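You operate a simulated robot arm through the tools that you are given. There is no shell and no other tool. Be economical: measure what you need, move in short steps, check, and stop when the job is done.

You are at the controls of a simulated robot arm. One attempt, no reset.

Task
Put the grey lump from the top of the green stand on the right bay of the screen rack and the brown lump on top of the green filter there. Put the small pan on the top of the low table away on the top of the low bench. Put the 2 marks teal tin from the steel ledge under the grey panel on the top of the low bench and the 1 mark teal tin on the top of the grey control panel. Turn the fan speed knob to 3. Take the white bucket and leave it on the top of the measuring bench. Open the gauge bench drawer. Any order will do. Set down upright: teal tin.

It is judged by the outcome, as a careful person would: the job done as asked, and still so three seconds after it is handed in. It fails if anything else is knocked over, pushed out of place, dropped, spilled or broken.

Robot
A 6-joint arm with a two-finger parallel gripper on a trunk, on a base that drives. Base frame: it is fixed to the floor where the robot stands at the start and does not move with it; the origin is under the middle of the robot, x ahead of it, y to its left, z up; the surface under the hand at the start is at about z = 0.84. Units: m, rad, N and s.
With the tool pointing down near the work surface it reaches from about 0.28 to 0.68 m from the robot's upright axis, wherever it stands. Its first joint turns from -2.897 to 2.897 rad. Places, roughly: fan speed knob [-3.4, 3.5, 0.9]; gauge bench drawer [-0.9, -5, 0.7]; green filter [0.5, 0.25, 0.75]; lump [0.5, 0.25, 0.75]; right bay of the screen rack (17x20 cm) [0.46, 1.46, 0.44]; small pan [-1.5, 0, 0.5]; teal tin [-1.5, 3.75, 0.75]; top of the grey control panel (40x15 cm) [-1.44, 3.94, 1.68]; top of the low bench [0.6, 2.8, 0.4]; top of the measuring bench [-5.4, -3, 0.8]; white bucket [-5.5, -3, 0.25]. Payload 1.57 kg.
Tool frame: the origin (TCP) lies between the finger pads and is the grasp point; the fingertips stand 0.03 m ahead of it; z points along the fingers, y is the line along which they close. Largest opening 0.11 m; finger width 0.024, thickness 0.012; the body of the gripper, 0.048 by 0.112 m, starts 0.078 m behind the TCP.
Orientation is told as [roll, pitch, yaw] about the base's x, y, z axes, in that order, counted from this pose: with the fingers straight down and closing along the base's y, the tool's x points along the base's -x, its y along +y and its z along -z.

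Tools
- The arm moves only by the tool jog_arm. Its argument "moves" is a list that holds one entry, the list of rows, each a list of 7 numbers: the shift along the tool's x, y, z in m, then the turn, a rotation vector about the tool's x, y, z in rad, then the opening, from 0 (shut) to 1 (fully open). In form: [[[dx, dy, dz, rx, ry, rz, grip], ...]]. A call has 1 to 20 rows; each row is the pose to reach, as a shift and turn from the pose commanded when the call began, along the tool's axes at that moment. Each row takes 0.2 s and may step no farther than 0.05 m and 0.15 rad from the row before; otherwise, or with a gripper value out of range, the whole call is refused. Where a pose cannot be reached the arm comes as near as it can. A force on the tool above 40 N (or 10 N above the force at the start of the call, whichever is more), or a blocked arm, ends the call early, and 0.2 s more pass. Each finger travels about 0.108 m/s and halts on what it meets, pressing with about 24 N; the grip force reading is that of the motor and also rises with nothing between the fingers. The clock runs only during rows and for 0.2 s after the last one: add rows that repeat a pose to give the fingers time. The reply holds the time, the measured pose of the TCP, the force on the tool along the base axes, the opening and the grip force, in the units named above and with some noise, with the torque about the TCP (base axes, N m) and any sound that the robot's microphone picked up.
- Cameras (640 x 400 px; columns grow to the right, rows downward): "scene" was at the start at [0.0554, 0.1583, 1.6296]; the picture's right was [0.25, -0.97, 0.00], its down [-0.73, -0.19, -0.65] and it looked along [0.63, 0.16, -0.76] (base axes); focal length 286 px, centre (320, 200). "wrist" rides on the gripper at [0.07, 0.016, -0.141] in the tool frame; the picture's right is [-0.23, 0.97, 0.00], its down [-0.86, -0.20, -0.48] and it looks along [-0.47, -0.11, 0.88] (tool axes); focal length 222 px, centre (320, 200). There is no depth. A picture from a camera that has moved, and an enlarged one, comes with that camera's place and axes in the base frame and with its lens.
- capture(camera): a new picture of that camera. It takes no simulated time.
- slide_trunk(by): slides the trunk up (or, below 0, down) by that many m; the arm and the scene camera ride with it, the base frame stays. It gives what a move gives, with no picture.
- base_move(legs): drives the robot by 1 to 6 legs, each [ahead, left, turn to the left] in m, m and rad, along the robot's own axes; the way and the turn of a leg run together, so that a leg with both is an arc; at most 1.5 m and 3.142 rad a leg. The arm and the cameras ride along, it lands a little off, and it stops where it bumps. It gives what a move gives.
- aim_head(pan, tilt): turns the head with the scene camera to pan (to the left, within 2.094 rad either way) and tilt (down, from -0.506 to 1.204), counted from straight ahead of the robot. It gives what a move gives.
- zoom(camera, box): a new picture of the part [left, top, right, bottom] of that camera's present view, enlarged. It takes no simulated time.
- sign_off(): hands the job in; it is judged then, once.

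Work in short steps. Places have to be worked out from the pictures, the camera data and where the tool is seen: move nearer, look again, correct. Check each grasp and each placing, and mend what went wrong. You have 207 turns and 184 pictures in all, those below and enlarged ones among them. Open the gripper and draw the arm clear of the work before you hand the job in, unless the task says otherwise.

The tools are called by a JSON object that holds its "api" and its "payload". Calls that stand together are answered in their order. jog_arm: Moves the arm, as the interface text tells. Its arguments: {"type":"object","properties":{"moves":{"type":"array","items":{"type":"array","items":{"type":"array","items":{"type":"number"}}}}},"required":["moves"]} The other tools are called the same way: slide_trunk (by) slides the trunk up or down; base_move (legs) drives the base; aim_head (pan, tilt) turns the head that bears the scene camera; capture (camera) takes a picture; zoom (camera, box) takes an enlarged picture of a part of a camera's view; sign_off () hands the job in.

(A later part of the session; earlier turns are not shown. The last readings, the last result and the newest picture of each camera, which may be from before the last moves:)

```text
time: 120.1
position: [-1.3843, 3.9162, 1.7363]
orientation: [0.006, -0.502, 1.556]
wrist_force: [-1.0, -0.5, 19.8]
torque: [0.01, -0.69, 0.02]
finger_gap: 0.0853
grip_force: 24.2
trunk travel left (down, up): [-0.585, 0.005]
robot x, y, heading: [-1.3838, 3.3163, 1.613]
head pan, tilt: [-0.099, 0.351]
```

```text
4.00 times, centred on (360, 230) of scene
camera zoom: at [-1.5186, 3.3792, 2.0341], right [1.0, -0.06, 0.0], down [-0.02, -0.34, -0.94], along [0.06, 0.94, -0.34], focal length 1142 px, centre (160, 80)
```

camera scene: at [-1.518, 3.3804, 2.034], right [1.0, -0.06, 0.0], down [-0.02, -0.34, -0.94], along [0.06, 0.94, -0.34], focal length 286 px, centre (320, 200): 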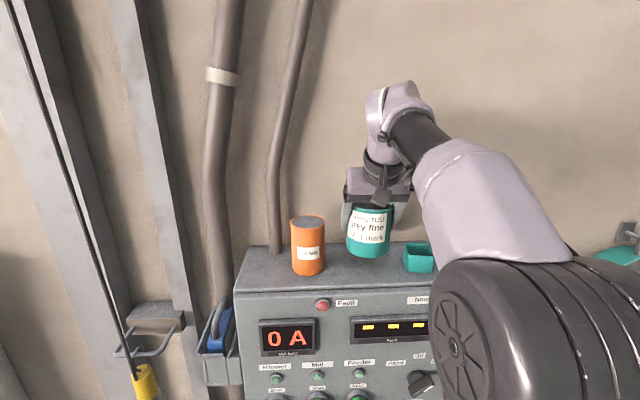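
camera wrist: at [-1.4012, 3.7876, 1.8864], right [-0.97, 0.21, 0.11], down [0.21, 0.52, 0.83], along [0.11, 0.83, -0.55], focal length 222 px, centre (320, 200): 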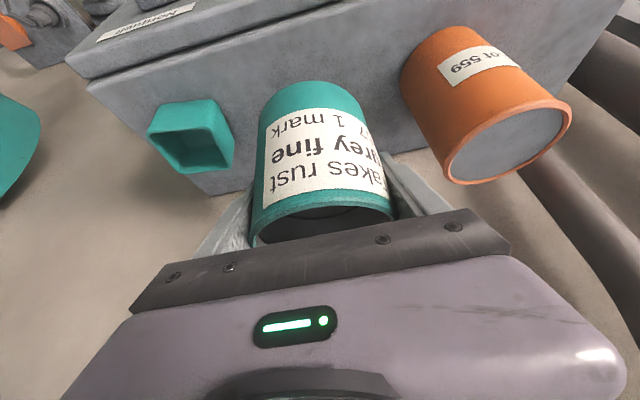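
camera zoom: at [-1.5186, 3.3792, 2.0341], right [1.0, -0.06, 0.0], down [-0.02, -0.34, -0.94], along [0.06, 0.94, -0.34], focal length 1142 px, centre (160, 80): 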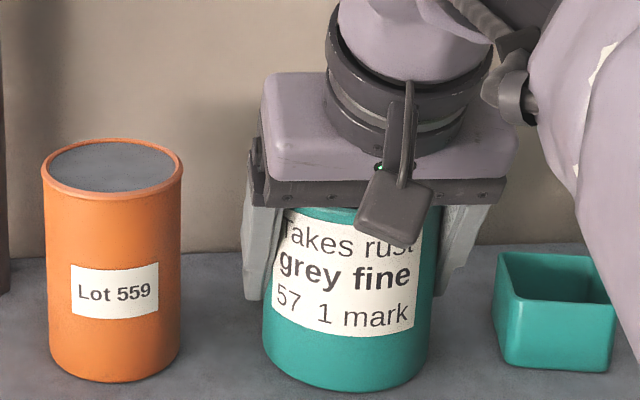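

Contact made, tin stands. I open and draw back along the tool axis.

{"api": "jog_arm", "payload": {"moves": [[[-0.001, 0, -0.0018, 0, 0, 0, 0.78], [-0.001, 0, -0.0018, 0, 0, 0, 0.9], [-0.001, 0, -0.0018, 0, 0, 0, 0.95], [-0.001, 0, -0.0018, 0, 0, 0, 0.95], [0, 0, -0.03, 0, 0, 0, 0.95], [0, 0, -0.07, 0, 0, 0, 0.95], [0, 0, -0.11, 0, 0, 0, 0.95]]]}}

{"api": "capture", "payload": {"camera": "wrist"}}

{"api": "zoom", "payload": {"camera": "scene", "box": [280, 180, 440, 280]}}

```text
time: 121.7
position: [-1.3851, 3.8642, 1.8327]
orientation: [0.006, -0.498, 1.558]
wrist_force: [-0.6, -0.6, 0.1]
torque: [-0.01, -0.03, -0.01]
finger_gap: 0.1047
grip_force: 0.2
trunk travel left (down, up): [-0.585, 0.005]
robot x, y, heading: [-1.3877, 3.3142, 1.615]
head pan, tilt: [-0.099, 0.351]
```

```text
114 pictures are left
camera wrist: at [-1.4012, 3.7348, 1.9243], right [-0.97, 0.21, 0.11], down [0.21, 0.52, 0.83], along [0.11, 0.83, -0.55], focal length 222 px, centre (320, 200)
```

wrist: 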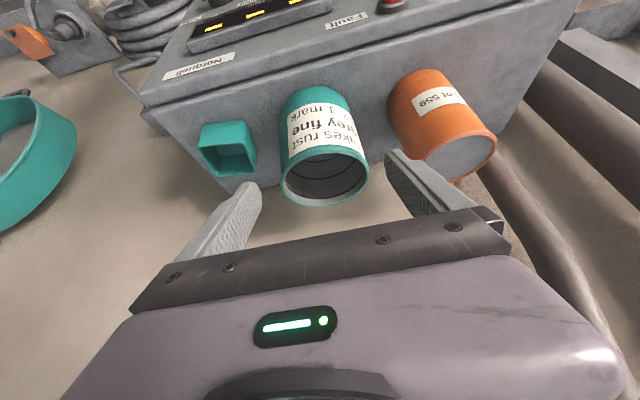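

```text
4.00 times, centred on (360, 230) of scene
camera zoom: at [-1.518, 3.381, 2.034], right [1.0, -0.06, 0.0], down [-0.02, -0.34, -0.94], along [0.06, 0.94, -0.34], focal length 1142 px, centre (160, 80)
```

zoom: 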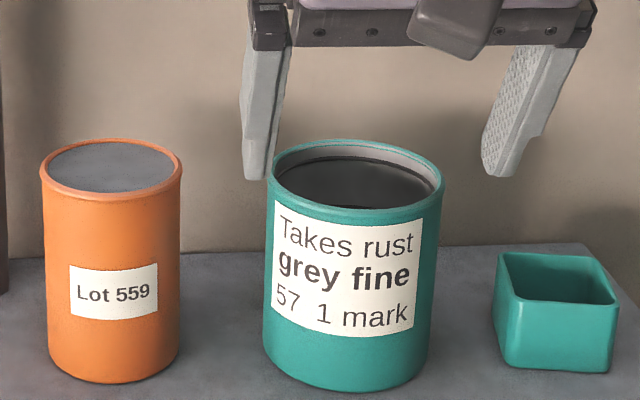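

The 1-mark tin stands on the panel. I back off, lower trunk and arm to go for the 2-marks tin.

{"api": "base_move", "payload": {"legs": [[-0.33, 0, 0], [0, -0.16, -0.04]]}}

{"api": "slide_trunk", "payload": {"by": -0.39}}

{"api": "slide_trunk", "payload": {"by": -0.07}}

{"api": "jog_arm", "payload": {"moves": [[[0.014, 0, 0.036, 0, 0, 0, 1], [0.028, 0, 0.071, 0, 0, 0, 1], [0.043, 0, 0.107, 0, 0, 0, 1], [0.057, 0, 0.143, 0, 0, 0, 1], [0.071, 0, 0.179, 0, 0, 0, 1], [0.085, 0, 0.214, 0, 0, 0, 1], [0.099, 0, 0.25, 0, 0, 0, 1], [0.113, 0, 0.286, 0, 0, 0, 1], [0.128, 0, 0.322, 0, 0, 0, 1], [0.142, 0, 0.357, 0, 0, 0, 1], [0.156, 0, 0.393, 0, 0, 0, 1]]]}}

{"api": "aim_head", "payload": {"pan": 0.1, "tilt": 0.8}}

{"api": "capture", "payload": {"camera": "scene"}}

{"api": "capture", "payload": {"camera": "wrist"}}

```text
time: 124.9
position: [-1.1935, 3.537, 1.8326]
orientation: [0.007, -0.499, 1.518]
wrist_force: [0.7, -0.8, -0.5]
torque: [0.01, -0.01, 0.0]
finger_gap: 0.1047
grip_force: 0.1
trunk travel left (down, up): [-0.585, 0.005]
robot x, y, heading: [-1.2129, 2.9861, 1.572]
head pan, tilt: [-0.099, 0.351]
```

```text
time: 128.6
position: [-1.1909, 3.5362, 1.4424]
orientation: [0.008, -0.498, 1.517]
wrist_force: [0.8, -0.2, -0.2]
torque: [-0.02, 0.02, 0.0]
finger_gap: 0.1046
grip_force: 0.0
trunk travel left (down, up): [-0.195, 0.395]
robot x, y, heading: [-1.2122, 2.9849, 1.571]
head pan, tilt: [-0.099, 0.351]
```

```text
time: 129.7
position: [-1.1906, 3.536, 1.3732]
orientation: [0.007, -0.496, 1.516]
wrist_force: [0.5, -0.2, -0.9]
torque: [-0.01, 0.02, -0.03]
finger_gap: 0.1046
grip_force: 0.0
trunk travel left (down, up): [-0.125, 0.465]
robot x, y, heading: [-1.2103, 2.9871, 1.568]
head pan, tilt: [-0.099, 0.351]
```

```text
time: 132.1
position: [-1.192, 3.5878, 0.9525]
orientation: [0.008, -0.497, 1.517]
wrist_force: [-0.1, 0.3, -0.3]
torque: [0.01, -0.03, 0.02]
finger_gap: 0.11
grip_force: 0.0
trunk travel left (down, up): [-0.125, 0.465]
robot x, y, heading: [-1.2106, 2.9827, 1.576]
head pan, tilt: [-0.099, 0.351]
```

```text
time: 133.0
position: [-1.1913, 3.5876, 0.9537]
orientation: [0.008, -0.498, 1.517]
wrist_force: [0.1, 0.3, 0.2]
torque: [0.0, -0.02, -0.02]
finger_gap: 0.1101
grip_force: 0.0
trunk travel left (down, up): [-0.125, 0.465]
robot x, y, heading: [-1.2102, 2.9902, 1.571]
head pan, tilt: [0.099, 0.799]
```

```text
112 pictures are left
camera scene: at [-1.3604, 3.046, 1.5344], right [0.99, 0.1, 0.0], down [0.07, -0.71, -0.7], along [-0.07, 0.69, -0.72], focal length 286 px, centre (320, 200)
```

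scene: 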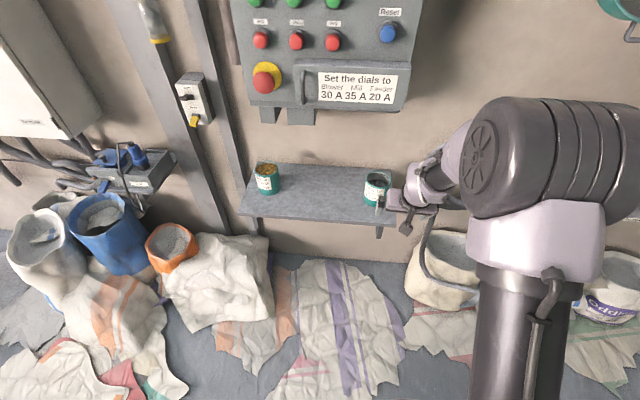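

```text
111 pictures are left
camera wrist: at [-1.213, 3.4582, 1.0448], right [-0.96, 0.25, 0.11], down [0.23, 0.51, 0.83], along [0.15, 0.82, -0.55], focal length 222 px, centre (320, 200)
```

wrist: 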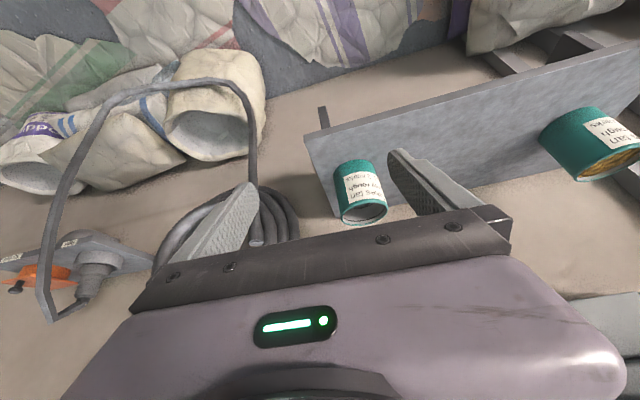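

The 2-marks tin is at about (-1.228, 3.84). I drive ahead 0.195 and left 0.037.

{"api": "base_move", "payload": {"legs": [[0.195, 0.037, 0]]}}

{"api": "capture", "payload": {"camera": "wrist"}}

```text
time: 134.6
position: [-1.229, 3.7812, 0.9522]
orientation: [0.007, -0.495, 1.517]
wrist_force: [-0.6, 0.5, 0.2]
torque: [0.0, -0.05, 0.01]
finger_gap: 0.1099
grip_force: 0.2
trunk travel left (down, up): [-0.125, 0.465]
robot x, y, heading: [-1.2487, 3.1806, 1.573]
head pan, tilt: [0.099, 0.799]
```

```text
110 pictures are left
camera wrist: at [-1.2507, 3.6535, 1.0443], right [-0.96, 0.25, 0.11], down [0.23, 0.51, 0.83], along [0.15, 0.82, -0.55], focal length 222 px, centre (320, 200)
```

wrist: 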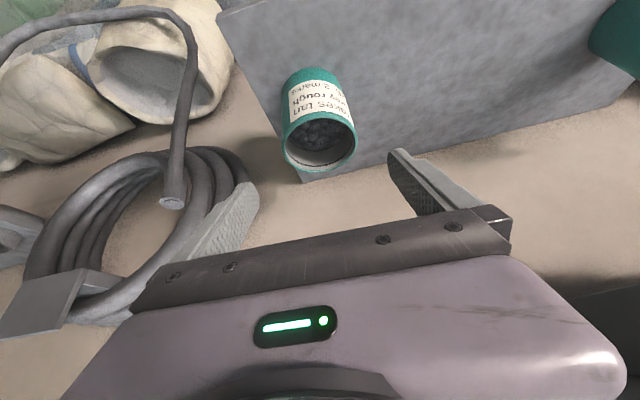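

Centred. I advance and close.

{"api": "jog_arm", "payload": {"moves": [[[0.008, 0.001, 0.03, 0, 0, 0, 1], [0.017, 0.002, 0.07, 0, 0, 0, 1], [0.017, 0.002, 0.11, 0, 0, 0, 1], [0.017, 0.002, 0.145, 0, 0, 0, 1], [0.017, 0.002, 0.157, 0, 0, 0, 1], [0.017, 0.002, 0.157, 0, 0, 0, 1]]]}}

{"api": "capture", "payload": {"camera": "wrist"}}

```text
time: 136.0
position: [-1.2281, 3.8437, 0.8064]
orientation: [0.007, -0.497, 1.518]
wrist_force: [-0.4, 0.5, -0.1]
torque: [-0.01, 0.01, 0.01]
finger_gap: 0.1102
grip_force: 0.0
trunk travel left (down, up): [-0.125, 0.465]
robot x, y, heading: [-1.2507, 3.1804, 1.571]
head pan, tilt: [0.099, 0.799]
```

```text
109 pictures are left
camera wrist: at [-1.2489, 3.714, 0.8975], right [-0.96, 0.25, 0.11], down [0.23, 0.51, 0.83], along [0.15, 0.82, -0.55], focal length 222 px, centre (320, 200)
```

wrist: 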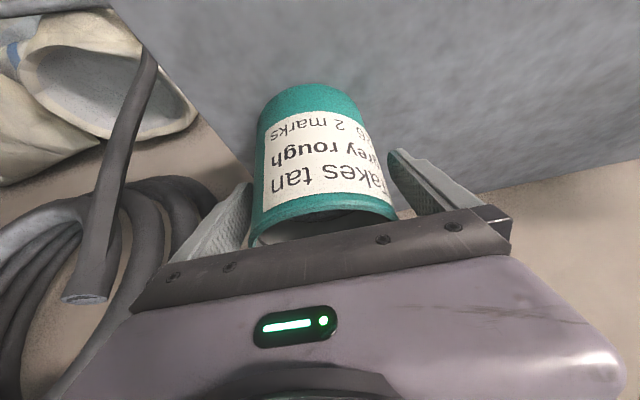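

Good, label reads 2 marks. I close, lift 6 cm, then back the base off.

{"api": "jog_arm", "payload": {"moves": [[[0, 0, 0, 0, 0, 0, 0.85], [0, 0, 0, 0, 0, 0, 0.7], [0, 0, 0, 0, 0, 0, 0.5], [0, 0, 0, 0, 0, 0, 0.5], [0, 0, 0, 0, 0, 0, 0.5], [-0.0095, 0, -0.0176, 0, 0, 0, 0.5], [-0.019, 0, -0.035, 0, 0, 0, 0.5], [-0.0286, 0, -0.0527, 0, 0, 0, 0.5], [-0.0286, 0, -0.0527, 0, 0, 0, 0.5]]]}}

{"api": "base_move", "payload": {"legs": [[-0.3, 0, 0]]}}

{"api": "capture", "payload": {"camera": "wrist"}}

{"api": "capture", "payload": {"camera": "scene"}}

```text
time: 138.0
position: [-1.2279, 3.8413, 0.8674]
orientation: [0.009, -0.496, 1.517]
wrist_force: [-1.1, -0.5, -4.2]
torque: [0.03, 0.02, -0.04]
finger_gap: 0.0863
grip_force: 23.8
trunk travel left (down, up): [-0.125, 0.465]
robot x, y, heading: [-1.2537, 3.1831, 1.57]
head pan, tilt: [0.099, 0.799]
```

```text
time: 140.1
position: [-1.2317, 3.5423, 0.8681]
orientation: [0.006, -0.498, 1.52]
wrist_force: [0.6, -1.0, -3.6]
torque: [0.02, 0.02, -0.01]
finger_gap: 0.0863
grip_force: 23.8
trunk travel left (down, up): [-0.125, 0.465]
robot x, y, heading: [-1.2548, 2.8832, 1.583]
head pan, tilt: [0.099, 0.799]
```

```text
108 pictures are left
camera wrist: at [-1.2513, 3.4139, 0.9588], right [-0.96, 0.24, 0.11], down [0.23, 0.51, 0.83], along [0.14, 0.82, -0.55], focal length 222 px, centre (320, 200)
```

wrist: 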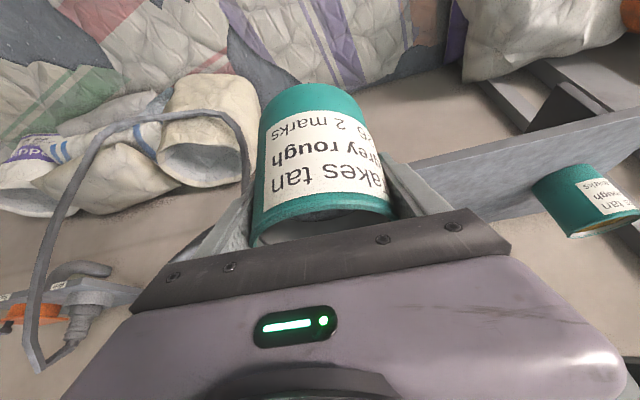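

```text
107 pictures are left
camera scene: at [-1.3973, 2.9406, 1.5343], right [0.99, 0.1, 0.0], down [0.07, -0.71, -0.7], along [-0.07, 0.69, -0.72], focal length 286 px, centre (320, 200)
```

scene: 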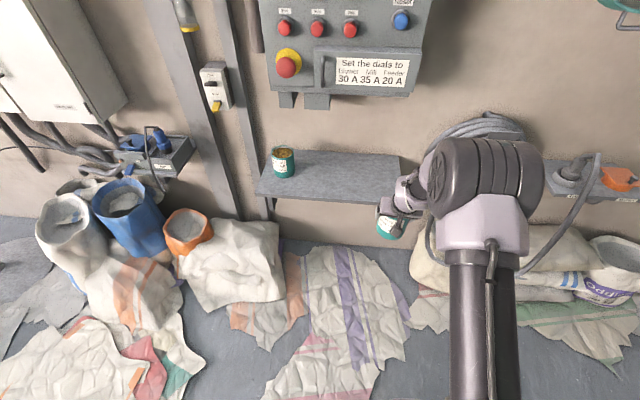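

The 2-marks tin is held. The bench top spans x 0.375–1.0, y 2.54–3.08; a free spot is the near-left corner (~0.47, 2.98). I turn right and drive toward it.

{"api": "base_move", "payload": {"legs": [[0, 0, -1.583], [0.85, 0.1, 0]]}}

{"api": "aim_head", "payload": {"pan": 0.1, "tilt": 0.75}}

{"api": "capture", "payload": {"camera": "scene"}}

{"api": "capture", "payload": {"camera": "wrist"}}

```text
time: 148.5
position: [0.2743, 2.9585, 0.8671]
orientation: [0.006, -0.496, -0.053]
wrist_force: [-0.3, -0.8, -4.0]
torque: [-0.03, 0.04, -0.02]
finger_gap: 0.0866
grip_force: 24.0
trunk travel left (down, up): [-0.125, 0.465]
robot x, y, heading: [-0.3865, 2.9767, 0.004]
head pan, tilt: [0.099, 0.799]
```

```text
time: 149.1
position: [0.2716, 2.9593, 0.8679]
orientation: [0.006, -0.496, -0.053]
wrist_force: [0.5, 0.1, -3.4]
torque: [0.04, -0.01, -0.01]
finger_gap: 0.0863
grip_force: 23.9
trunk travel left (down, up): [-0.125, 0.465]
robot x, y, heading: [-0.3866, 2.9811, 0.001]
head pan, tilt: [0.099, 0.75]
```

```text
106 pictures are left
camera scene: at [-0.3255, 3.1274, 1.5382], right [0.1, -0.99, 0.0], down [-0.68, -0.07, -0.73], along [0.73, 0.07, -0.68], focal length 286 px, centre (320, 200)
```

scene: 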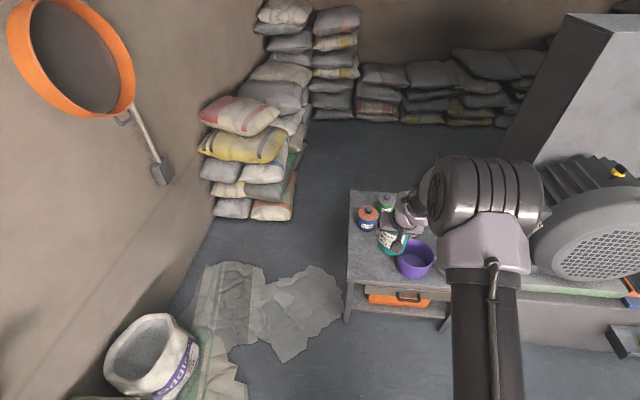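

```text
105 pictures are left
camera wrist: at [0.1449, 2.9806, 0.9585], right [0.25, 0.96, 0.11], down [0.51, -0.23, 0.83], along [0.82, -0.15, -0.55], focal length 222 px, centre (320, 200)
```

wrist: 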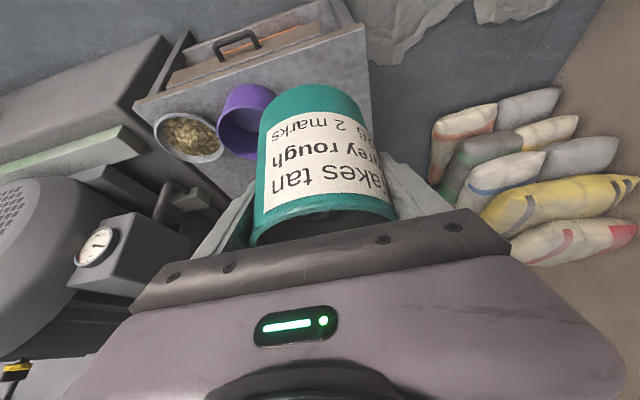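

Bench near edge x≈0.37, left edge y≈3.07; pail edge y≈2.86. Target tin at (0.46, 2.965). I drive ahead 0.29 and lower the trunk.

{"api": "base_move", "payload": {"legs": [[0.29, 0, 0]]}}

{"api": "slide_trunk", "payload": {"by": -0.122}}

{"api": "jog_arm", "payload": {"moves": [[[0.03, 0, 0.015, 0, 0, 0, 0.5], [0.06, 0, 0.03, 0, 0, 0, 0.5], [0.09, 0, 0.045, 0, 0, 0, 0.5], [0.12, 0, 0.06, 0, 0, 0, 0.5], [0.135, 0, 0.085, 0, 0, 0, 0.5], [0.15, 0, 0.11, 0, 0, 0, 0.5]]]}}

{"api": "capture", "payload": {"camera": "wrist"}}

{"api": "capture", "payload": {"camera": "scene"}}

```text
time: 151.1
position: [0.5624, 2.9581, 0.8672]
orientation: [0.007, -0.496, -0.055]
wrist_force: [0.0, 0.5, -3.6]
torque: [-0.02, 0.03, 0.01]
finger_gap: 0.0865
grip_force: 24.5
trunk travel left (down, up): [-0.125, 0.465]
robot x, y, heading: [-0.0989, 2.9821, -0.002]
head pan, tilt: [0.099, 0.75]
```

```text
time: 152.7
position: [0.5625, 2.959, 0.7456]
orientation: [0.007, -0.498, -0.053]
wrist_force: [0.9, 0.2, -3.0]
torque: [-0.01, 0.0, 0.02]
finger_gap: 0.0861
grip_force: 24.2
trunk travel left (down, up): [-0.003, 0.587]
robot x, y, heading: [-0.0977, 2.9838, 0.005]
head pan, tilt: [0.099, 0.75]
```

```text
time: 154.1
position: [0.4826, 2.9654, 0.577]
orientation: [0.006, -0.497, -0.054]
wrist_force: [0.1, -0.8, -3.9]
torque: [0.03, -0.01, 0.0]
finger_gap: 0.086
grip_force: 24.1
trunk travel left (down, up): [-0.003, 0.587]
robot x, y, heading: [-0.0974, 2.9809, 0.003]
head pan, tilt: [0.099, 0.75]
```

```text
104 pictures are left
camera wrist: at [0.3547, 2.9863, 0.6688], right [0.25, 0.96, 0.11], down [0.51, -0.23, 0.83], along [0.82, -0.15, -0.55], focal length 222 px, centre (320, 200)
```

wrist: 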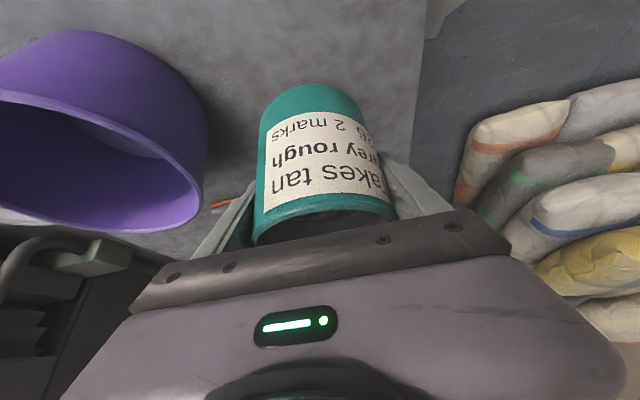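

```text
103 pictures are left
camera scene: at [-0.0351, 3.1278, 1.4162], right [0.1, -0.99, 0.0], down [-0.68, -0.07, -0.73], along [0.73, 0.07, -0.68], focal length 286 px, centre (320, 200)
```

scene: 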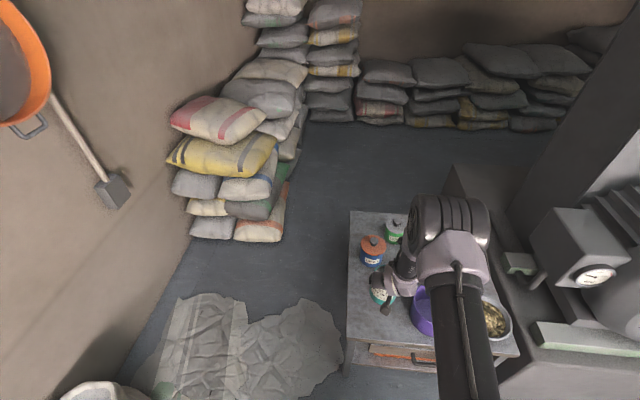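

The tin hovers at (0.483, 2.965, 0.577), pail nearby on the right. I shift 2 cm left and lower until contact.

{"api": "jog_arm", "payload": {"moves": [[[0.005, 0.02, 0.0, 0, 0, 0, 0.5], [0.022, 0.02, 0.025, 0, 0, 0, 0.5], [0.041, 0.02, 0.06, 0, 0, 0, 0.5], [0.055, 0.02, 0.086, 0, 0, 0, 0.5], [0.0595, 0.02, 0.0942, 0, 0, 0, 0.5], [0.0619, 0.02, 0.0986, 0, 0, 0, 0.5], [0.0643, 0.02, 0.103, 0, 0, 0, 0.5], [0.0667, 0.02, 0.1074, 0, 0, 0, 0.5], [0.0691, 0.02, 0.1118, 0, 0, 0, 0.5]]]}}

{"api": "capture", "payload": {"camera": "wrist"}}

```text
time: 155.0
position: [0.4817, 2.9859, 0.4971]
orientation: [0.007, -0.511, -0.049]
wrist_force: [0.5, -0.1, 8.9]
torque: [-0.53, -0.14, 0.03]
finger_gap: 0.0854
grip_force: 23.9
trunk travel left (down, up): [-0.003, 0.587]
robot x, y, heading: [-0.0972, 2.9828, -0.001]
head pan, tilt: [0.099, 0.75]
stopped in row 4: the force on the tool passed its limit at 71 N (the readings are from after the stop); the commanded pose is now the measured one
```

```text
102 pictures are left
camera wrist: at [0.3544, 3.0068, 0.5866], right [0.24, 0.96, 0.12], down [0.5, -0.23, 0.83], along [0.83, -0.14, -0.54], focal length 222 px, centre (320, 200)
```

wrist: 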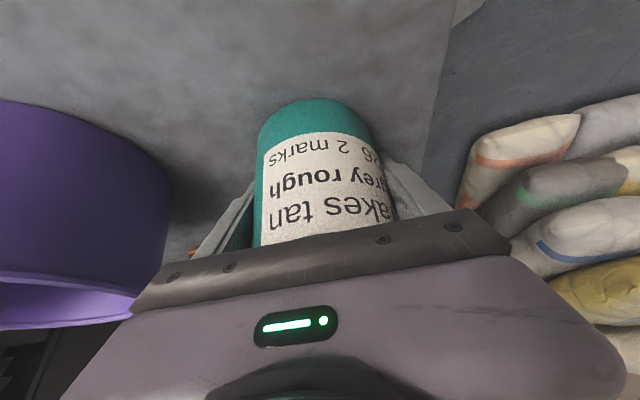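

The tin stands on the bench (top ≈0.44). I open and draw back.

{"api": "jog_arm", "payload": {"moves": [[[0, 0, 0, 0, 0, 0, 0.78], [0, 0, 0, 0, 0, 0, 0.9], [0, 0, 0, 0, 0, 0, 0.95], [0, 0, 0, 0, 0, 0, 0.95], [0, 0, -0.03, 0, 0, 0, 0.95], [0, 0, -0.07, 0, 0, 0, 0.95], [0, 0, -0.11, 0, 0, 0, 0.95], [0, 0, -0.15, 0, 0, 0, 0.95], [0, 0, -0.19, 0, 0, 0, 0.95]]]}}

{"api": "capture", "payload": {"camera": "wrist"}}

{"api": "aim_head", "payload": {"pan": -0.1, "tilt": 0.9}}

{"api": "capture", "payload": {"camera": "scene"}}

```text
time: 157.0
position: [0.3888, 2.9871, 0.6615]
orientation: [0.006, -0.511, -0.051]
wrist_force: [0.0, 0.5, 0.3]
torque: [0.02, -0.01, 0.02]
finger_gap: 0.1044
grip_force: 0.0
trunk travel left (down, up): [-0.003, 0.587]
robot x, y, heading: [-0.0993, 2.9775, 0.005]
head pan, tilt: [0.099, 0.75]
```

```text
101 pictures are left
camera wrist: at [0.2606, 3.0101, 0.7511], right [0.24, 0.96, 0.12], down [0.5, -0.23, 0.83], along [0.83, -0.14, -0.54], focal length 222 px, centre (320, 200)
```

wrist: 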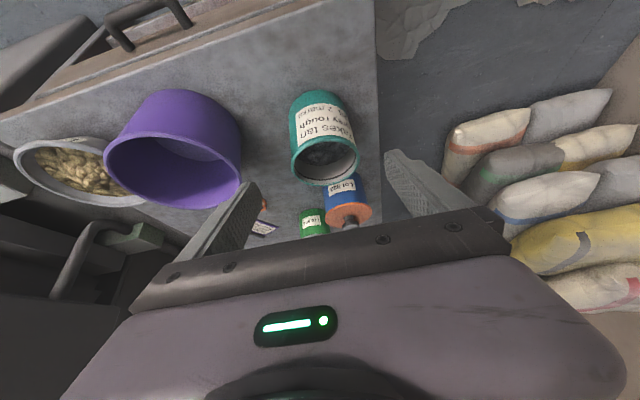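

```text
time: 157.7
position: [0.3895, 2.988, 0.6603]
orientation: [0.005, -0.511, -0.051]
wrist_force: [-0.7, 0.4, -0.2]
torque: [0.01, -0.01, 0.02]
finger_gap: 0.1046
grip_force: 0.0
trunk travel left (down, up): [-0.003, 0.587]
robot x, y, heading: [-0.0967, 2.9846, 0.004]
head pan, tilt: [-0.099, 0.901]
```

```text
100 pictures are left
camera scene: at [-0.0427, 3.1121, 1.4044], right [-0.1, -1.0, 0.0], down [-0.78, 0.08, -0.62], along [0.62, -0.06, -0.78], focal length 286 px, centre (320, 200)
```

scene: 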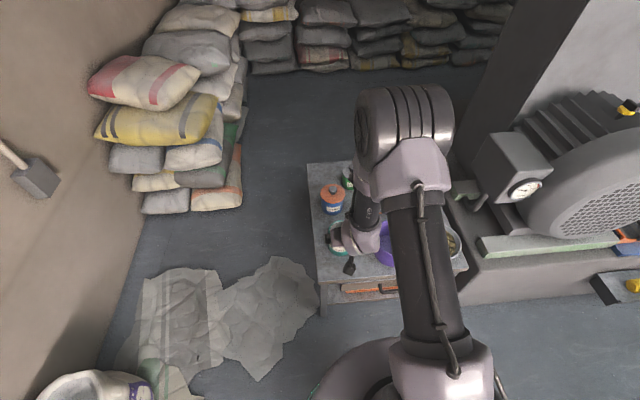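

The tin stands upright on the low bench. I back away, raise the trunk, set the tool vertical, and take an unobstructed picture of the bench.

{"api": "base_move", "payload": {"legs": [[-0.4, 0, 0]]}}

{"api": "slide_trunk", "payload": {"by": 0.222}}

{"api": "jog_arm", "payload": {"moves": [[[0, 0, -0.02, 0, 0.128, 0, 1], [0, 0, -0.04, 0, 0.256, 0, 1], [0, 0, -0.06, 0, 0.384, 0, 1], [0, 0, -0.08, 0, 0.511, 0, 1]]]}}

{"api": "aim_head", "payload": {"pan": -0.1, "tilt": 0.7}}

{"api": "capture", "payload": {"camera": "wrist"}}

{"api": "capture", "payload": {"camera": "scene"}}

```text
time: 160.2
position: [-0.01, 2.989, 0.6615]
orientation: [0.007, -0.509, -0.052]
wrist_force: [0.9, 0.3, -0.3]
torque: [-0.01, -0.03, 0.03]
finger_gap: 0.1045
grip_force: 0.1
trunk travel left (down, up): [-0.003, 0.587]
robot x, y, heading: [-0.4967, 2.9798, 0.002]
head pan, tilt: [-0.099, 0.901]
```

```text
time: 162.6
position: [-0.01, 2.9873, 0.8822]
orientation: [0.007, -0.508, -0.052]
wrist_force: [1.4, 0.3, 0.2]
torque: [0.0, -0.02, 0.01]
finger_gap: 0.1045
grip_force: 0.0
trunk travel left (down, up): [-0.225, 0.365]
robot x, y, heading: [-0.5003, 2.982, 0.002]
head pan, tilt: [-0.099, 0.901]
```

```text
time: 163.6
position: [-0.0489, 2.9887, 0.9535]
orientation: [0.006, 0.004, -0.048]
wrist_force: [-0.4, -0.1, 0.6]
torque: [-0.01, 0.01, -0.02]
finger_gap: 0.1101
grip_force: 0.1
out of reach, approached as far as the arm can: row 2
trunk travel left (down, up): [-0.225, 0.365]
robot x, y, heading: [-0.5009, 2.9809, -0.002]
head pan, tilt: [-0.099, 0.901]
```

```text
time: 164.3
position: [-0.0495, 2.9887, 0.9531]
orientation: [0.006, 0.003, -0.048]
wrist_force: [1.0, 0.2, 0.6]
torque: [0.02, 0.03, -0.04]
finger_gap: 0.1101
grip_force: 0.1
trunk travel left (down, up): [-0.225, 0.365]
robot x, y, heading: [-0.4933, 2.9798, -0.001]
head pan, tilt: [-0.099, 0.7]
```

```text
99 pictures are left
camera wrist: at [-0.1176, 3.0069, 1.095], right [0.27, 0.96, 0.01], down [0.85, -0.24, 0.48], along [0.46, -0.13, -0.88], focal length 222 px, centre (320, 200)
```

wrist: 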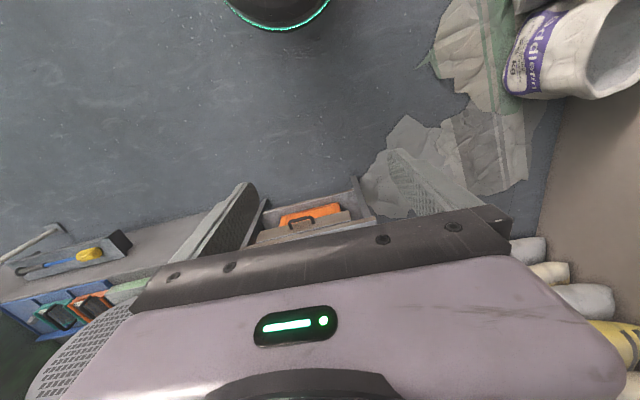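

```text
98 pictures are left
camera scene: at [-0.4321, 3.1108, 1.6425], right [-0.1, -1.0, 0.0], down [-0.64, 0.06, -0.76], along [0.76, -0.08, -0.64], focal length 286 px, centre (320, 200)
```

scene: 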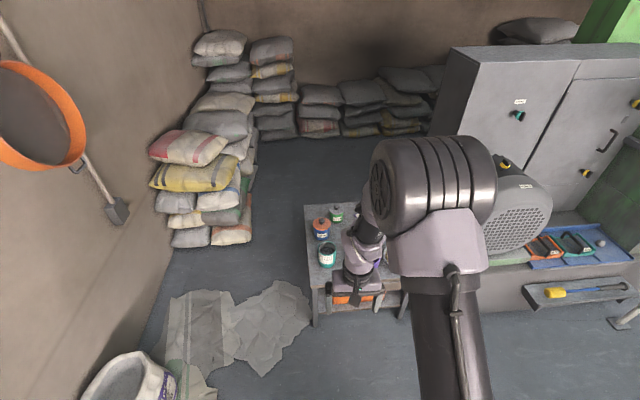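

The bench looks good and the grey lump still sits in the rack. Now I drive back south to look at the low table with the pan.

{"api": "base_move", "payload": {"legs": [[0, 0, -1.57], [1.3, 0.15, 0], [1.1, 0, 0]]}}

{"api": "aim_head", "payload": {"pan": -1.3, "tilt": 0.65}}

{"api": "capture", "payload": {"camera": "scene"}}

```text
time: 179.8
position: [-0.3031, 0.1717, 0.9529]
orientation: [0.006, 0.002, -1.59]
wrist_force: [1.0, -0.2, -0.5]
torque: [0.01, -0.02, -0.01]
finger_gap: 0.1098
grip_force: 0.2
trunk travel left (down, up): [-0.225, 0.365]
robot x, y, heading: [-0.3238, 0.6168, -1.542]
head pan, tilt: [-0.099, 0.7]
```

```text
time: 181.2
position: [-0.3025, 0.171, 0.9535]
orientation: [0.004, 0.001, -1.59]
wrist_force: [-0.3, -0.3, -0.7]
torque: [-0.02, 0.01, 0.02]
finger_gap: 0.1101
grip_force: 0.3
trunk travel left (down, up): [-0.225, 0.365]
robot x, y, heading: [-0.3229, 0.6151, -1.544]
head pan, tilt: [-1.3, 0.649]
```

```text
97 pictures are left
camera scene: at [-0.2686, 0.6154, 1.6469], right [-0.3, 0.96, 0.0], down [0.58, 0.18, -0.8], along [-0.76, -0.24, -0.6], focal length 286 px, centre (320, 200)
```

scene: 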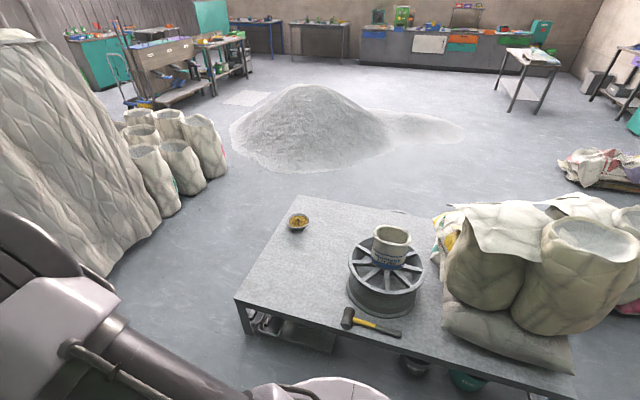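

The pan seems to be the small dish near (-1.49, 0.09). I enlarge it.

{"api": "zoom", "payload": {"camera": "scene", "box": [258, 197, 338, 247]}}

{"api": "zoom", "payload": {"camera": "scene", "box": [220, 180, 460, 330]}}

```text
8.00 times, centred on (298, 222) of scene
camera zoom: at [-0.2686, 0.6154, 1.6469], right [-0.3, 0.96, 0.0], down [0.58, 0.18, -0.8], along [-0.76, -0.24, -0.6], focal length 2284 px, centre (496, 24)
```

zoom: 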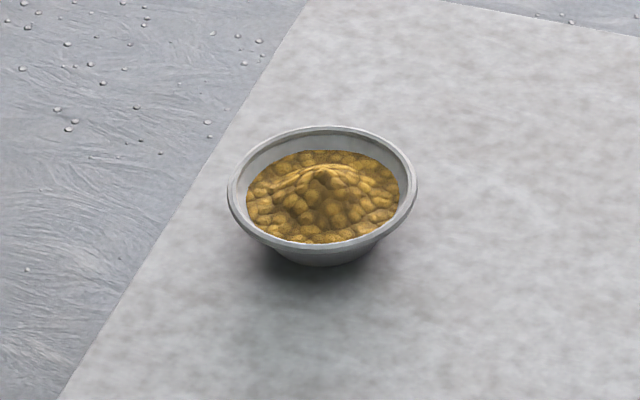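

```text
2.67 times, centred on (340, 255) of scene
camera zoom: at [-0.2686, 0.6154, 1.6469], right [-0.3, 0.96, 0.0], down [0.58, 0.18, -0.8], along [-0.76, -0.24, -0.6], focal length 761 px, centre (267, 53)
```

zoom: 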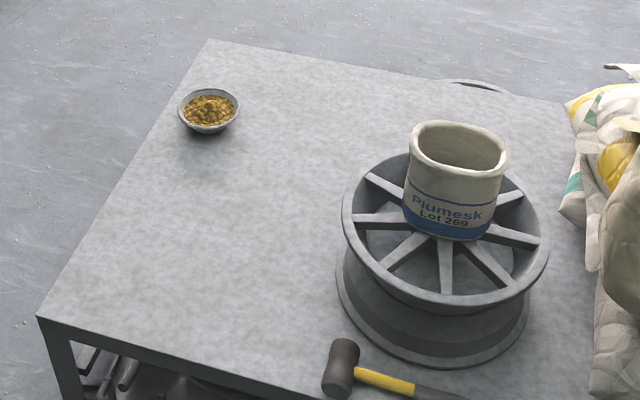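

The pan is a bowl of about 15 cm rim holding material, so it must be pinched by the rim and kept level. I approach from the south side of the low table: drive to about (-1.49, -0.5) facing +y.

{"api": "base_move", "payload": {"legs": [[1.1, 0, 0], [0, 0, 3.11], [0, 1.2, 0]]}}

{"api": "aim_head", "payload": {"pan": 0.1, "tilt": 0.85}}

{"api": "capture", "payload": {"camera": "scene"}}

{"api": "capture", "payload": {"camera": "wrist"}}

```text
time: 199.8
position: [-1.5171, -0.0466, 0.9533]
orientation: [0.006, 0.001, 1.552]
wrist_force: [-0.1, -0.4, 1.1]
torque: [0.0, -0.02, 0.0]
finger_gap: 0.11
grip_force: 0.0
trunk travel left (down, up): [-0.225, 0.365]
robot x, y, heading: [-1.4951, -0.4945, 1.6]
head pan, tilt: [-1.3, 0.649]
```

```text
time: 201.3
position: [-1.5166, -0.0464, 0.9526]
orientation: [0.005, 0.002, 1.551]
wrist_force: [0.0, 0.2, 0.3]
torque: [0.02, 0.01, -0.01]
finger_gap: 0.1101
grip_force: 0.0
trunk travel left (down, up): [-0.225, 0.365]
robot x, y, heading: [-1.498, -0.4934, 1.603]
head pan, tilt: [0.099, 0.85]
```

```text
94 pictures are left
camera scene: at [-1.6444, -0.4405, 1.6303], right [0.99, 0.13, 0.0], down [0.1, -0.74, -0.66], along [-0.08, 0.65, -0.75], focal length 286 px, centre (320, 200)
```

scene: 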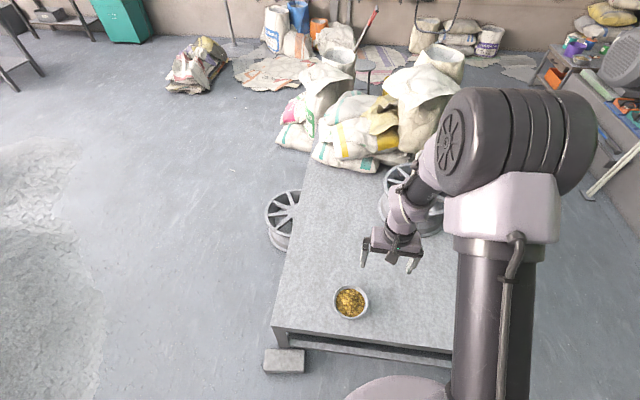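

```text
93 pictures are left
camera wrist: at [-1.533, -0.1159, 1.0952], right [-0.97, 0.25, 0.01], down [0.22, 0.85, 0.48], along [0.11, 0.46, -0.88], focal length 222 px, centre (320, 200)
```

wrist: 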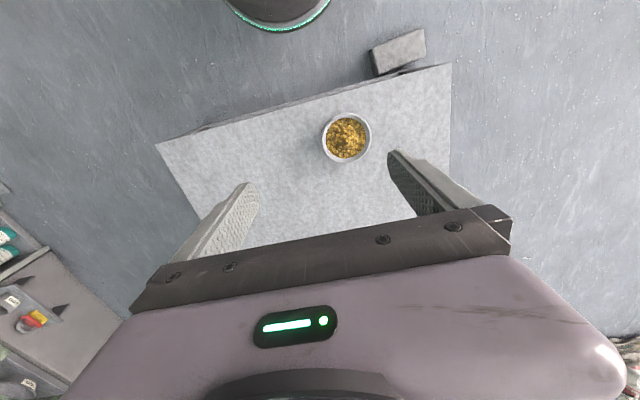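

Combining three views, the pan's rim centre is about (-1.573, 0.055, 0.405), so the table top is ≈0.36. I lower the trunk and look from closer.

{"api": "slide_trunk", "payload": {"by": -0.222}}

{"api": "jog_arm", "payload": {"moves": [[[0.0, 0.02, 0.03, 0, 0, 0, 1], [0.01, 0.04, 0.06, 0, 0, 0, 1], [0.02, 0.056, 0.1, 0, 0, 0, 1]]]}}

{"api": "capture", "payload": {"camera": "wrist"}}

{"api": "aim_head", "payload": {"pan": 0.1, "tilt": 1.15}}

{"api": "capture", "payload": {"camera": "scene"}}

```text
time: 203.6
position: [-1.5179, -0.0464, 0.7317]
orientation: [0.005, 0.003, 1.552]
wrist_force: [0.5, -0.2, -0.3]
torque: [0.0, -0.01, 0.0]
finger_gap: 0.1101
grip_force: 0.0
trunk travel left (down, up): [-0.003, 0.587]
robot x, y, heading: [-1.4977, -0.4921, 1.598]
head pan, tilt: [0.099, 0.85]
```

```text
time: 204.4
position: [-1.5727, -0.0641, 0.6334]
orientation: [0.005, 0.002, 1.552]
wrist_force: [0.2, 0.0, 0.0]
torque: [0.05, -0.01, 0.01]
finger_gap: 0.1099
grip_force: 0.1
trunk travel left (down, up): [-0.003, 0.587]
robot x, y, heading: [-1.4942, -0.492, 1.598]
head pan, tilt: [0.099, 0.85]
```

```text
92 pictures are left
camera wrist: at [-1.5889, -0.1335, 0.7743], right [-0.97, 0.25, 0.01], down [0.22, 0.85, 0.48], along [0.11, 0.46, -0.88], focal length 222 px, centre (320, 200)
```

wrist: 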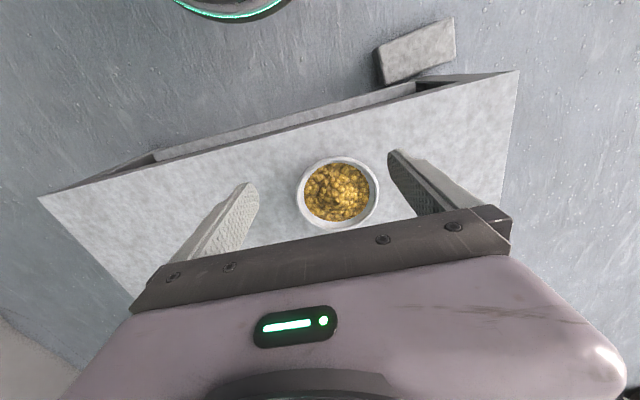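

```text
time: 205.2
position: [-1.5731, -0.0633, 0.6331]
orientation: [0.005, 0.002, 1.552]
wrist_force: [0.2, 0.0, -0.4]
torque: [0.01, -0.02, -0.01]
finger_gap: 0.11
grip_force: 0.1
trunk travel left (down, up): [-0.003, 0.587]
robot x, y, heading: [-1.4986, -0.496, 1.597]
head pan, tilt: [0.099, 1.15]
```

```text
91 pictures are left
camera scene: at [-1.6421, -0.4589, 1.3875], right [0.99, 0.13, 0.0], down [0.12, -0.9, -0.41], along [-0.05, 0.41, -0.91], focal length 286 px, centre (320, 200)
```

scene: 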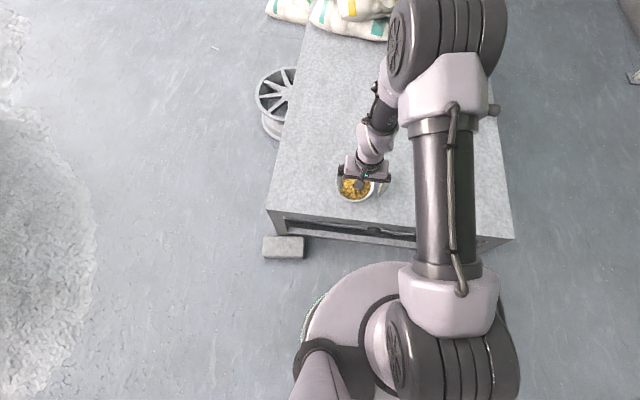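

The pan is right ahead. I plan a rim pinch on its right (+x) wall, tool tilted about 0.57 rad to line up with the slanted wall. I first go to a stand-off pose above that rim point.

{"api": "jog_arm", "payload": {"moves": [[[-0.02, -0.03, 0.01, -0.1, 0, 0, 0.8], [-0.04, -0.06, 0.02, -0.2, 0, 0, 0.7], [-0.06, -0.09, 0.04, -0.3, 0, 0, 0.6], [-0.08, -0.11, 0.06, -0.4, 0, 0, 0.5], [-0.1, -0.125, 0.085, -0.5, 0, 0, 0.45], [-0.12, -0.135, 0.11, -0.57, 0, 0, 0.45], [-0.12, -0.135, 0.13, -0.57, 0, 0, 0.45]]]}}

{"api": "capture", "payload": {"camera": "wrist"}}

{"api": "zoom", "payload": {"camera": "scene", "box": [270, 110, 470, 235]}}

```text
time: 206.8
position: [-1.4362, 0.0526, 0.4986]
orientation: [0.578, 0.002, 1.55]
wrist_force: [1.0, -0.8, 0.2]
torque: [0.03, -0.01, -0.01]
finger_gap: 0.0496
grip_force: 0.1
trunk travel left (down, up): [-0.003, 0.587]
robot x, y, heading: [-1.496, -0.4903, 1.601]
head pan, tilt: [0.099, 1.15]
```

```text
90 pictures are left
camera wrist: at [-1.3743, -0.0189, 0.6269], right [-0.81, 0.24, 0.53], down [0.44, 0.85, 0.29], along [-0.38, 0.47, -0.8], focal length 222 px, centre (320, 200)
```

wrist: 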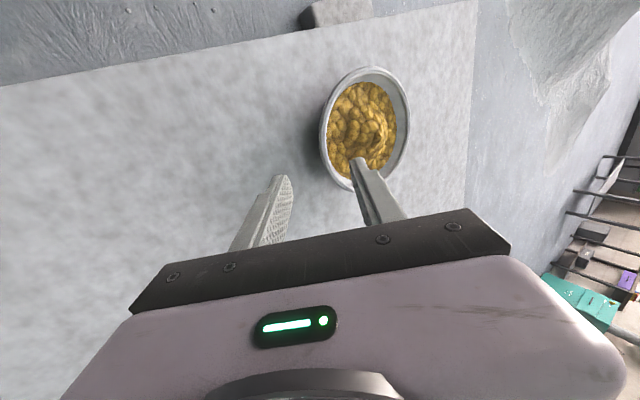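

```text
3.20 times, centred on (370, 172) of scene
camera zoom: at [-1.642, -0.4589, 1.3875], right [0.99, 0.13, 0.0], down [0.12, -0.91, -0.41], along [-0.05, 0.4, -0.91], focal length 914 px, centre (160, 288)
```

zoom: 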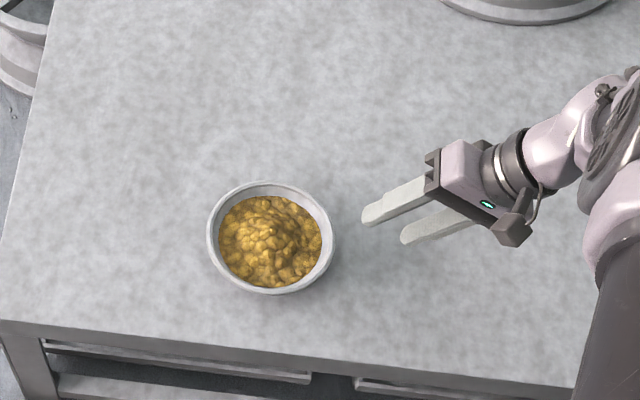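

Pan rim: centre (-1.572, 0.055), right wall at x≈-1.50, z≈0.405. I advance along the wall direction to just before straddling, then look.

{"api": "jog_arm", "payload": {"moves": [[[0, 0.001, 0.03, 0, 0, 0, 0.4], [0, 0.003, 0.055, 0, 0, 0, 0.35], [0, 0.003, 0.072, 0, 0, 0, 0.35], [0, 0.003, 0.072, 0, 0, 0, 0.35]]]}}

{"api": "zoom", "payload": {"camera": "wrist", "box": [220, 40, 460, 220]}}

{"api": "zoom", "payload": {"camera": "scene", "box": [320, 150, 420, 210]}}

```text
time: 207.8
position: [-1.4792, 0.052, 0.4406]
orientation: [0.576, 0.0, 1.553]
wrist_force: [0.3, 0.1, -0.9]
torque: [-0.02, 0.02, -0.04]
finger_gap: 0.0384
grip_force: 0.0
trunk travel left (down, up): [-0.003, 0.587]
robot x, y, heading: [-1.493, -0.4898, 1.599]
head pan, tilt: [0.099, 1.15]
```

```text
2.22 times, centred on (340, 130) of wrist
camera zoom: at [-1.4165, -0.019, 0.5693], right [-0.81, 0.24, 0.53], down [0.44, 0.85, 0.29], along [-0.38, 0.47, -0.8], focal length 494 px, centre (276, 356)
```

zoom: 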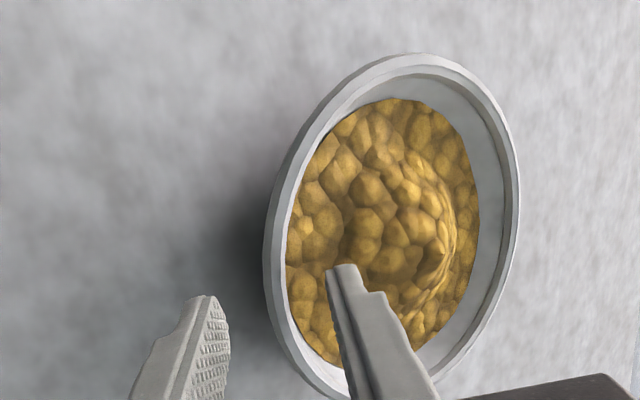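

```text
6.40 times, centred on (370, 180) of scene
camera zoom: at [-1.6421, -0.4589, 1.3874], right [0.99, 0.13, 0.0], down [0.12, -0.91, -0.41], along [-0.05, 0.4, -0.91], focal length 1827 px, centre (0, 328)
```

zoom: 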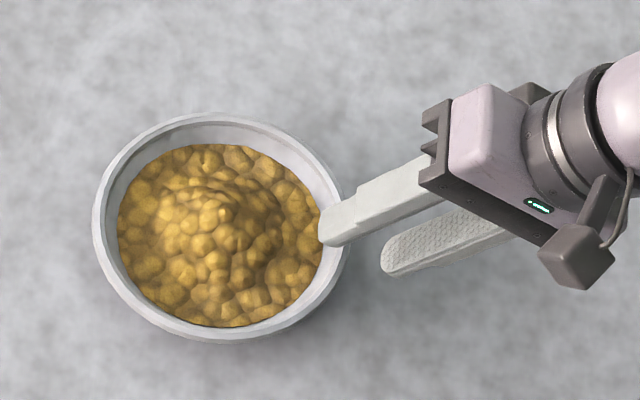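

Inner finger is just inside the rim, outer outside. I advance 2.4 cm and close.

{"api": "jog_arm", "payload": {"moves": [[[0, 0, 0.012, 0, 0, 0, 0.35], [0, 0, 0.024, 0, 0, 0, 0.35], [0, 0, 0.024, 0, 0, 0, 0.2], [0, 0, 0.024, 0, 0, 0, 0.1], [0, 0, 0.024, 0, 0, 0, 0], [0, 0, 0.024, 0, 0, 0, 0], [0, 0, 0.024, 0, 0, 0, 0]]]}}

{"api": "zoom", "payload": {"camera": "wrist", "box": [220, 40, 460, 220]}}

{"api": "zoom", "payload": {"camera": "scene", "box": [320, 150, 420, 210]}}

```text
time: 209.4
position: [-1.4926, 0.0523, 0.4235]
orientation: [0.575, 0.002, 1.552]
wrist_force: [-4.4, 3.2, 12.2]
torque: [-0.16, 0.72, -0.21]
finger_gap: 0.0079
grip_force: 24.1
trunk travel left (down, up): [-0.003, 0.587]
robot x, y, heading: [-1.4944, -0.4934, 1.598]
head pan, tilt: [0.099, 1.15]
```

```text
2.22 times, centred on (340, 130) of wrist
camera zoom: at [-1.4296, -0.0186, 0.5509], right [-0.81, 0.24, 0.53], down [0.44, 0.85, 0.29], along [-0.38, 0.47, -0.8], focal length 494 px, centre (276, 356)
```

zoom: 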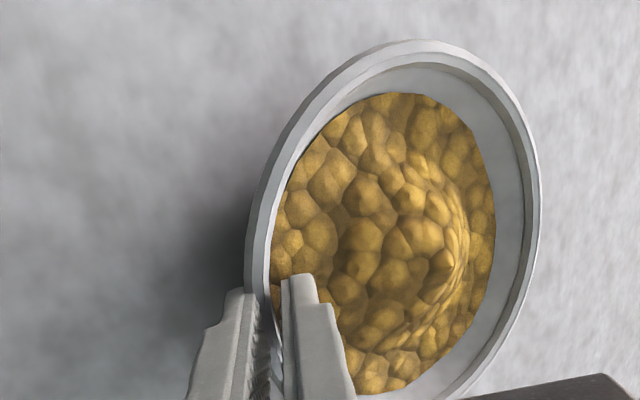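

```text
6.40 times, centred on (370, 180) of scene
camera zoom: at [-1.6422, -0.4598, 1.3875], right [0.99, 0.13, 0.0], down [0.12, -0.9, -0.41], along [-0.05, 0.41, -0.91], focal length 1827 px, centre (0, 328)
```

zoom: 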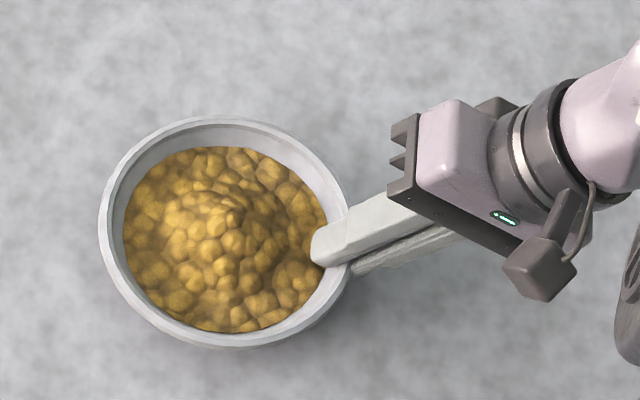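

The wall is pinched (8 mm). I lift 3 cm slowly and check for droop.

{"api": "jog_arm", "payload": {"moves": [[[0, 0.003, -0.0045, 0, 0, 0, 0], [0, 0.0055, -0.0085, 0, 0, 0, 0], [0, 0.011, -0.017, 0, 0, 0, 0], [0, 0.0163, -0.025, 0, 0, 0, 0], [0, 0.0163, -0.025, 0, 0, 0, 0]]]}}

{"api": "zoom", "payload": {"camera": "wrist", "box": [220, 40, 460, 220]}}

{"api": "zoom", "payload": {"camera": "scene", "box": [320, 150, 420, 210]}}

```text
time: 210.6
position: [-1.4928, 0.0524, 0.4526]
orientation: [0.575, -0.001, 1.551]
wrist_force: [0.2, -0.4, -4.0]
torque: [-0.07, -0.3, -0.03]
finger_gap: 0.0074
grip_force: 23.7
trunk travel left (down, up): [-0.003, 0.587]
robot x, y, heading: [-1.4928, -0.4908, 1.6]
head pan, tilt: [0.099, 1.15]
```

```text
2.22 times, centred on (340, 130) of wrist
camera zoom: at [-1.4296, -0.019, 0.5796], right [-0.81, 0.24, 0.53], down [0.44, 0.85, 0.29], along [-0.38, 0.47, -0.8], focal length 494 px, centre (276, 356)
```

zoom: 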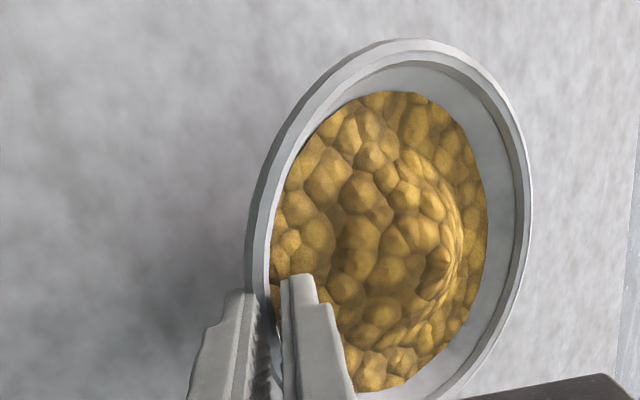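

```text
6.40 times, centred on (370, 180) of scene
camera zoom: at [-1.6421, -0.4587, 1.3874], right [0.99, 0.13, 0.0], down [0.12, -0.91, -0.41], along [-0.05, 0.4, -0.91], focal length 1827 px, centre (0, 328)
```

zoom: 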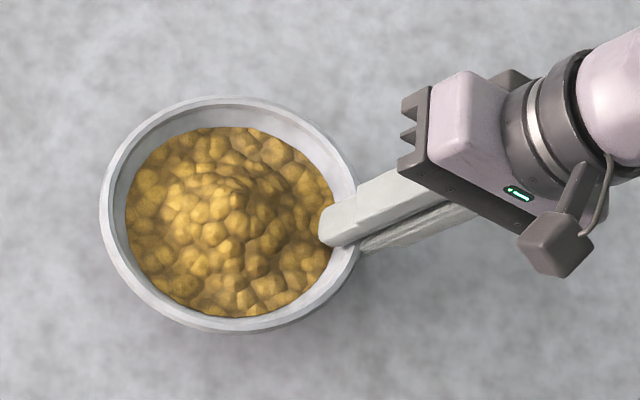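

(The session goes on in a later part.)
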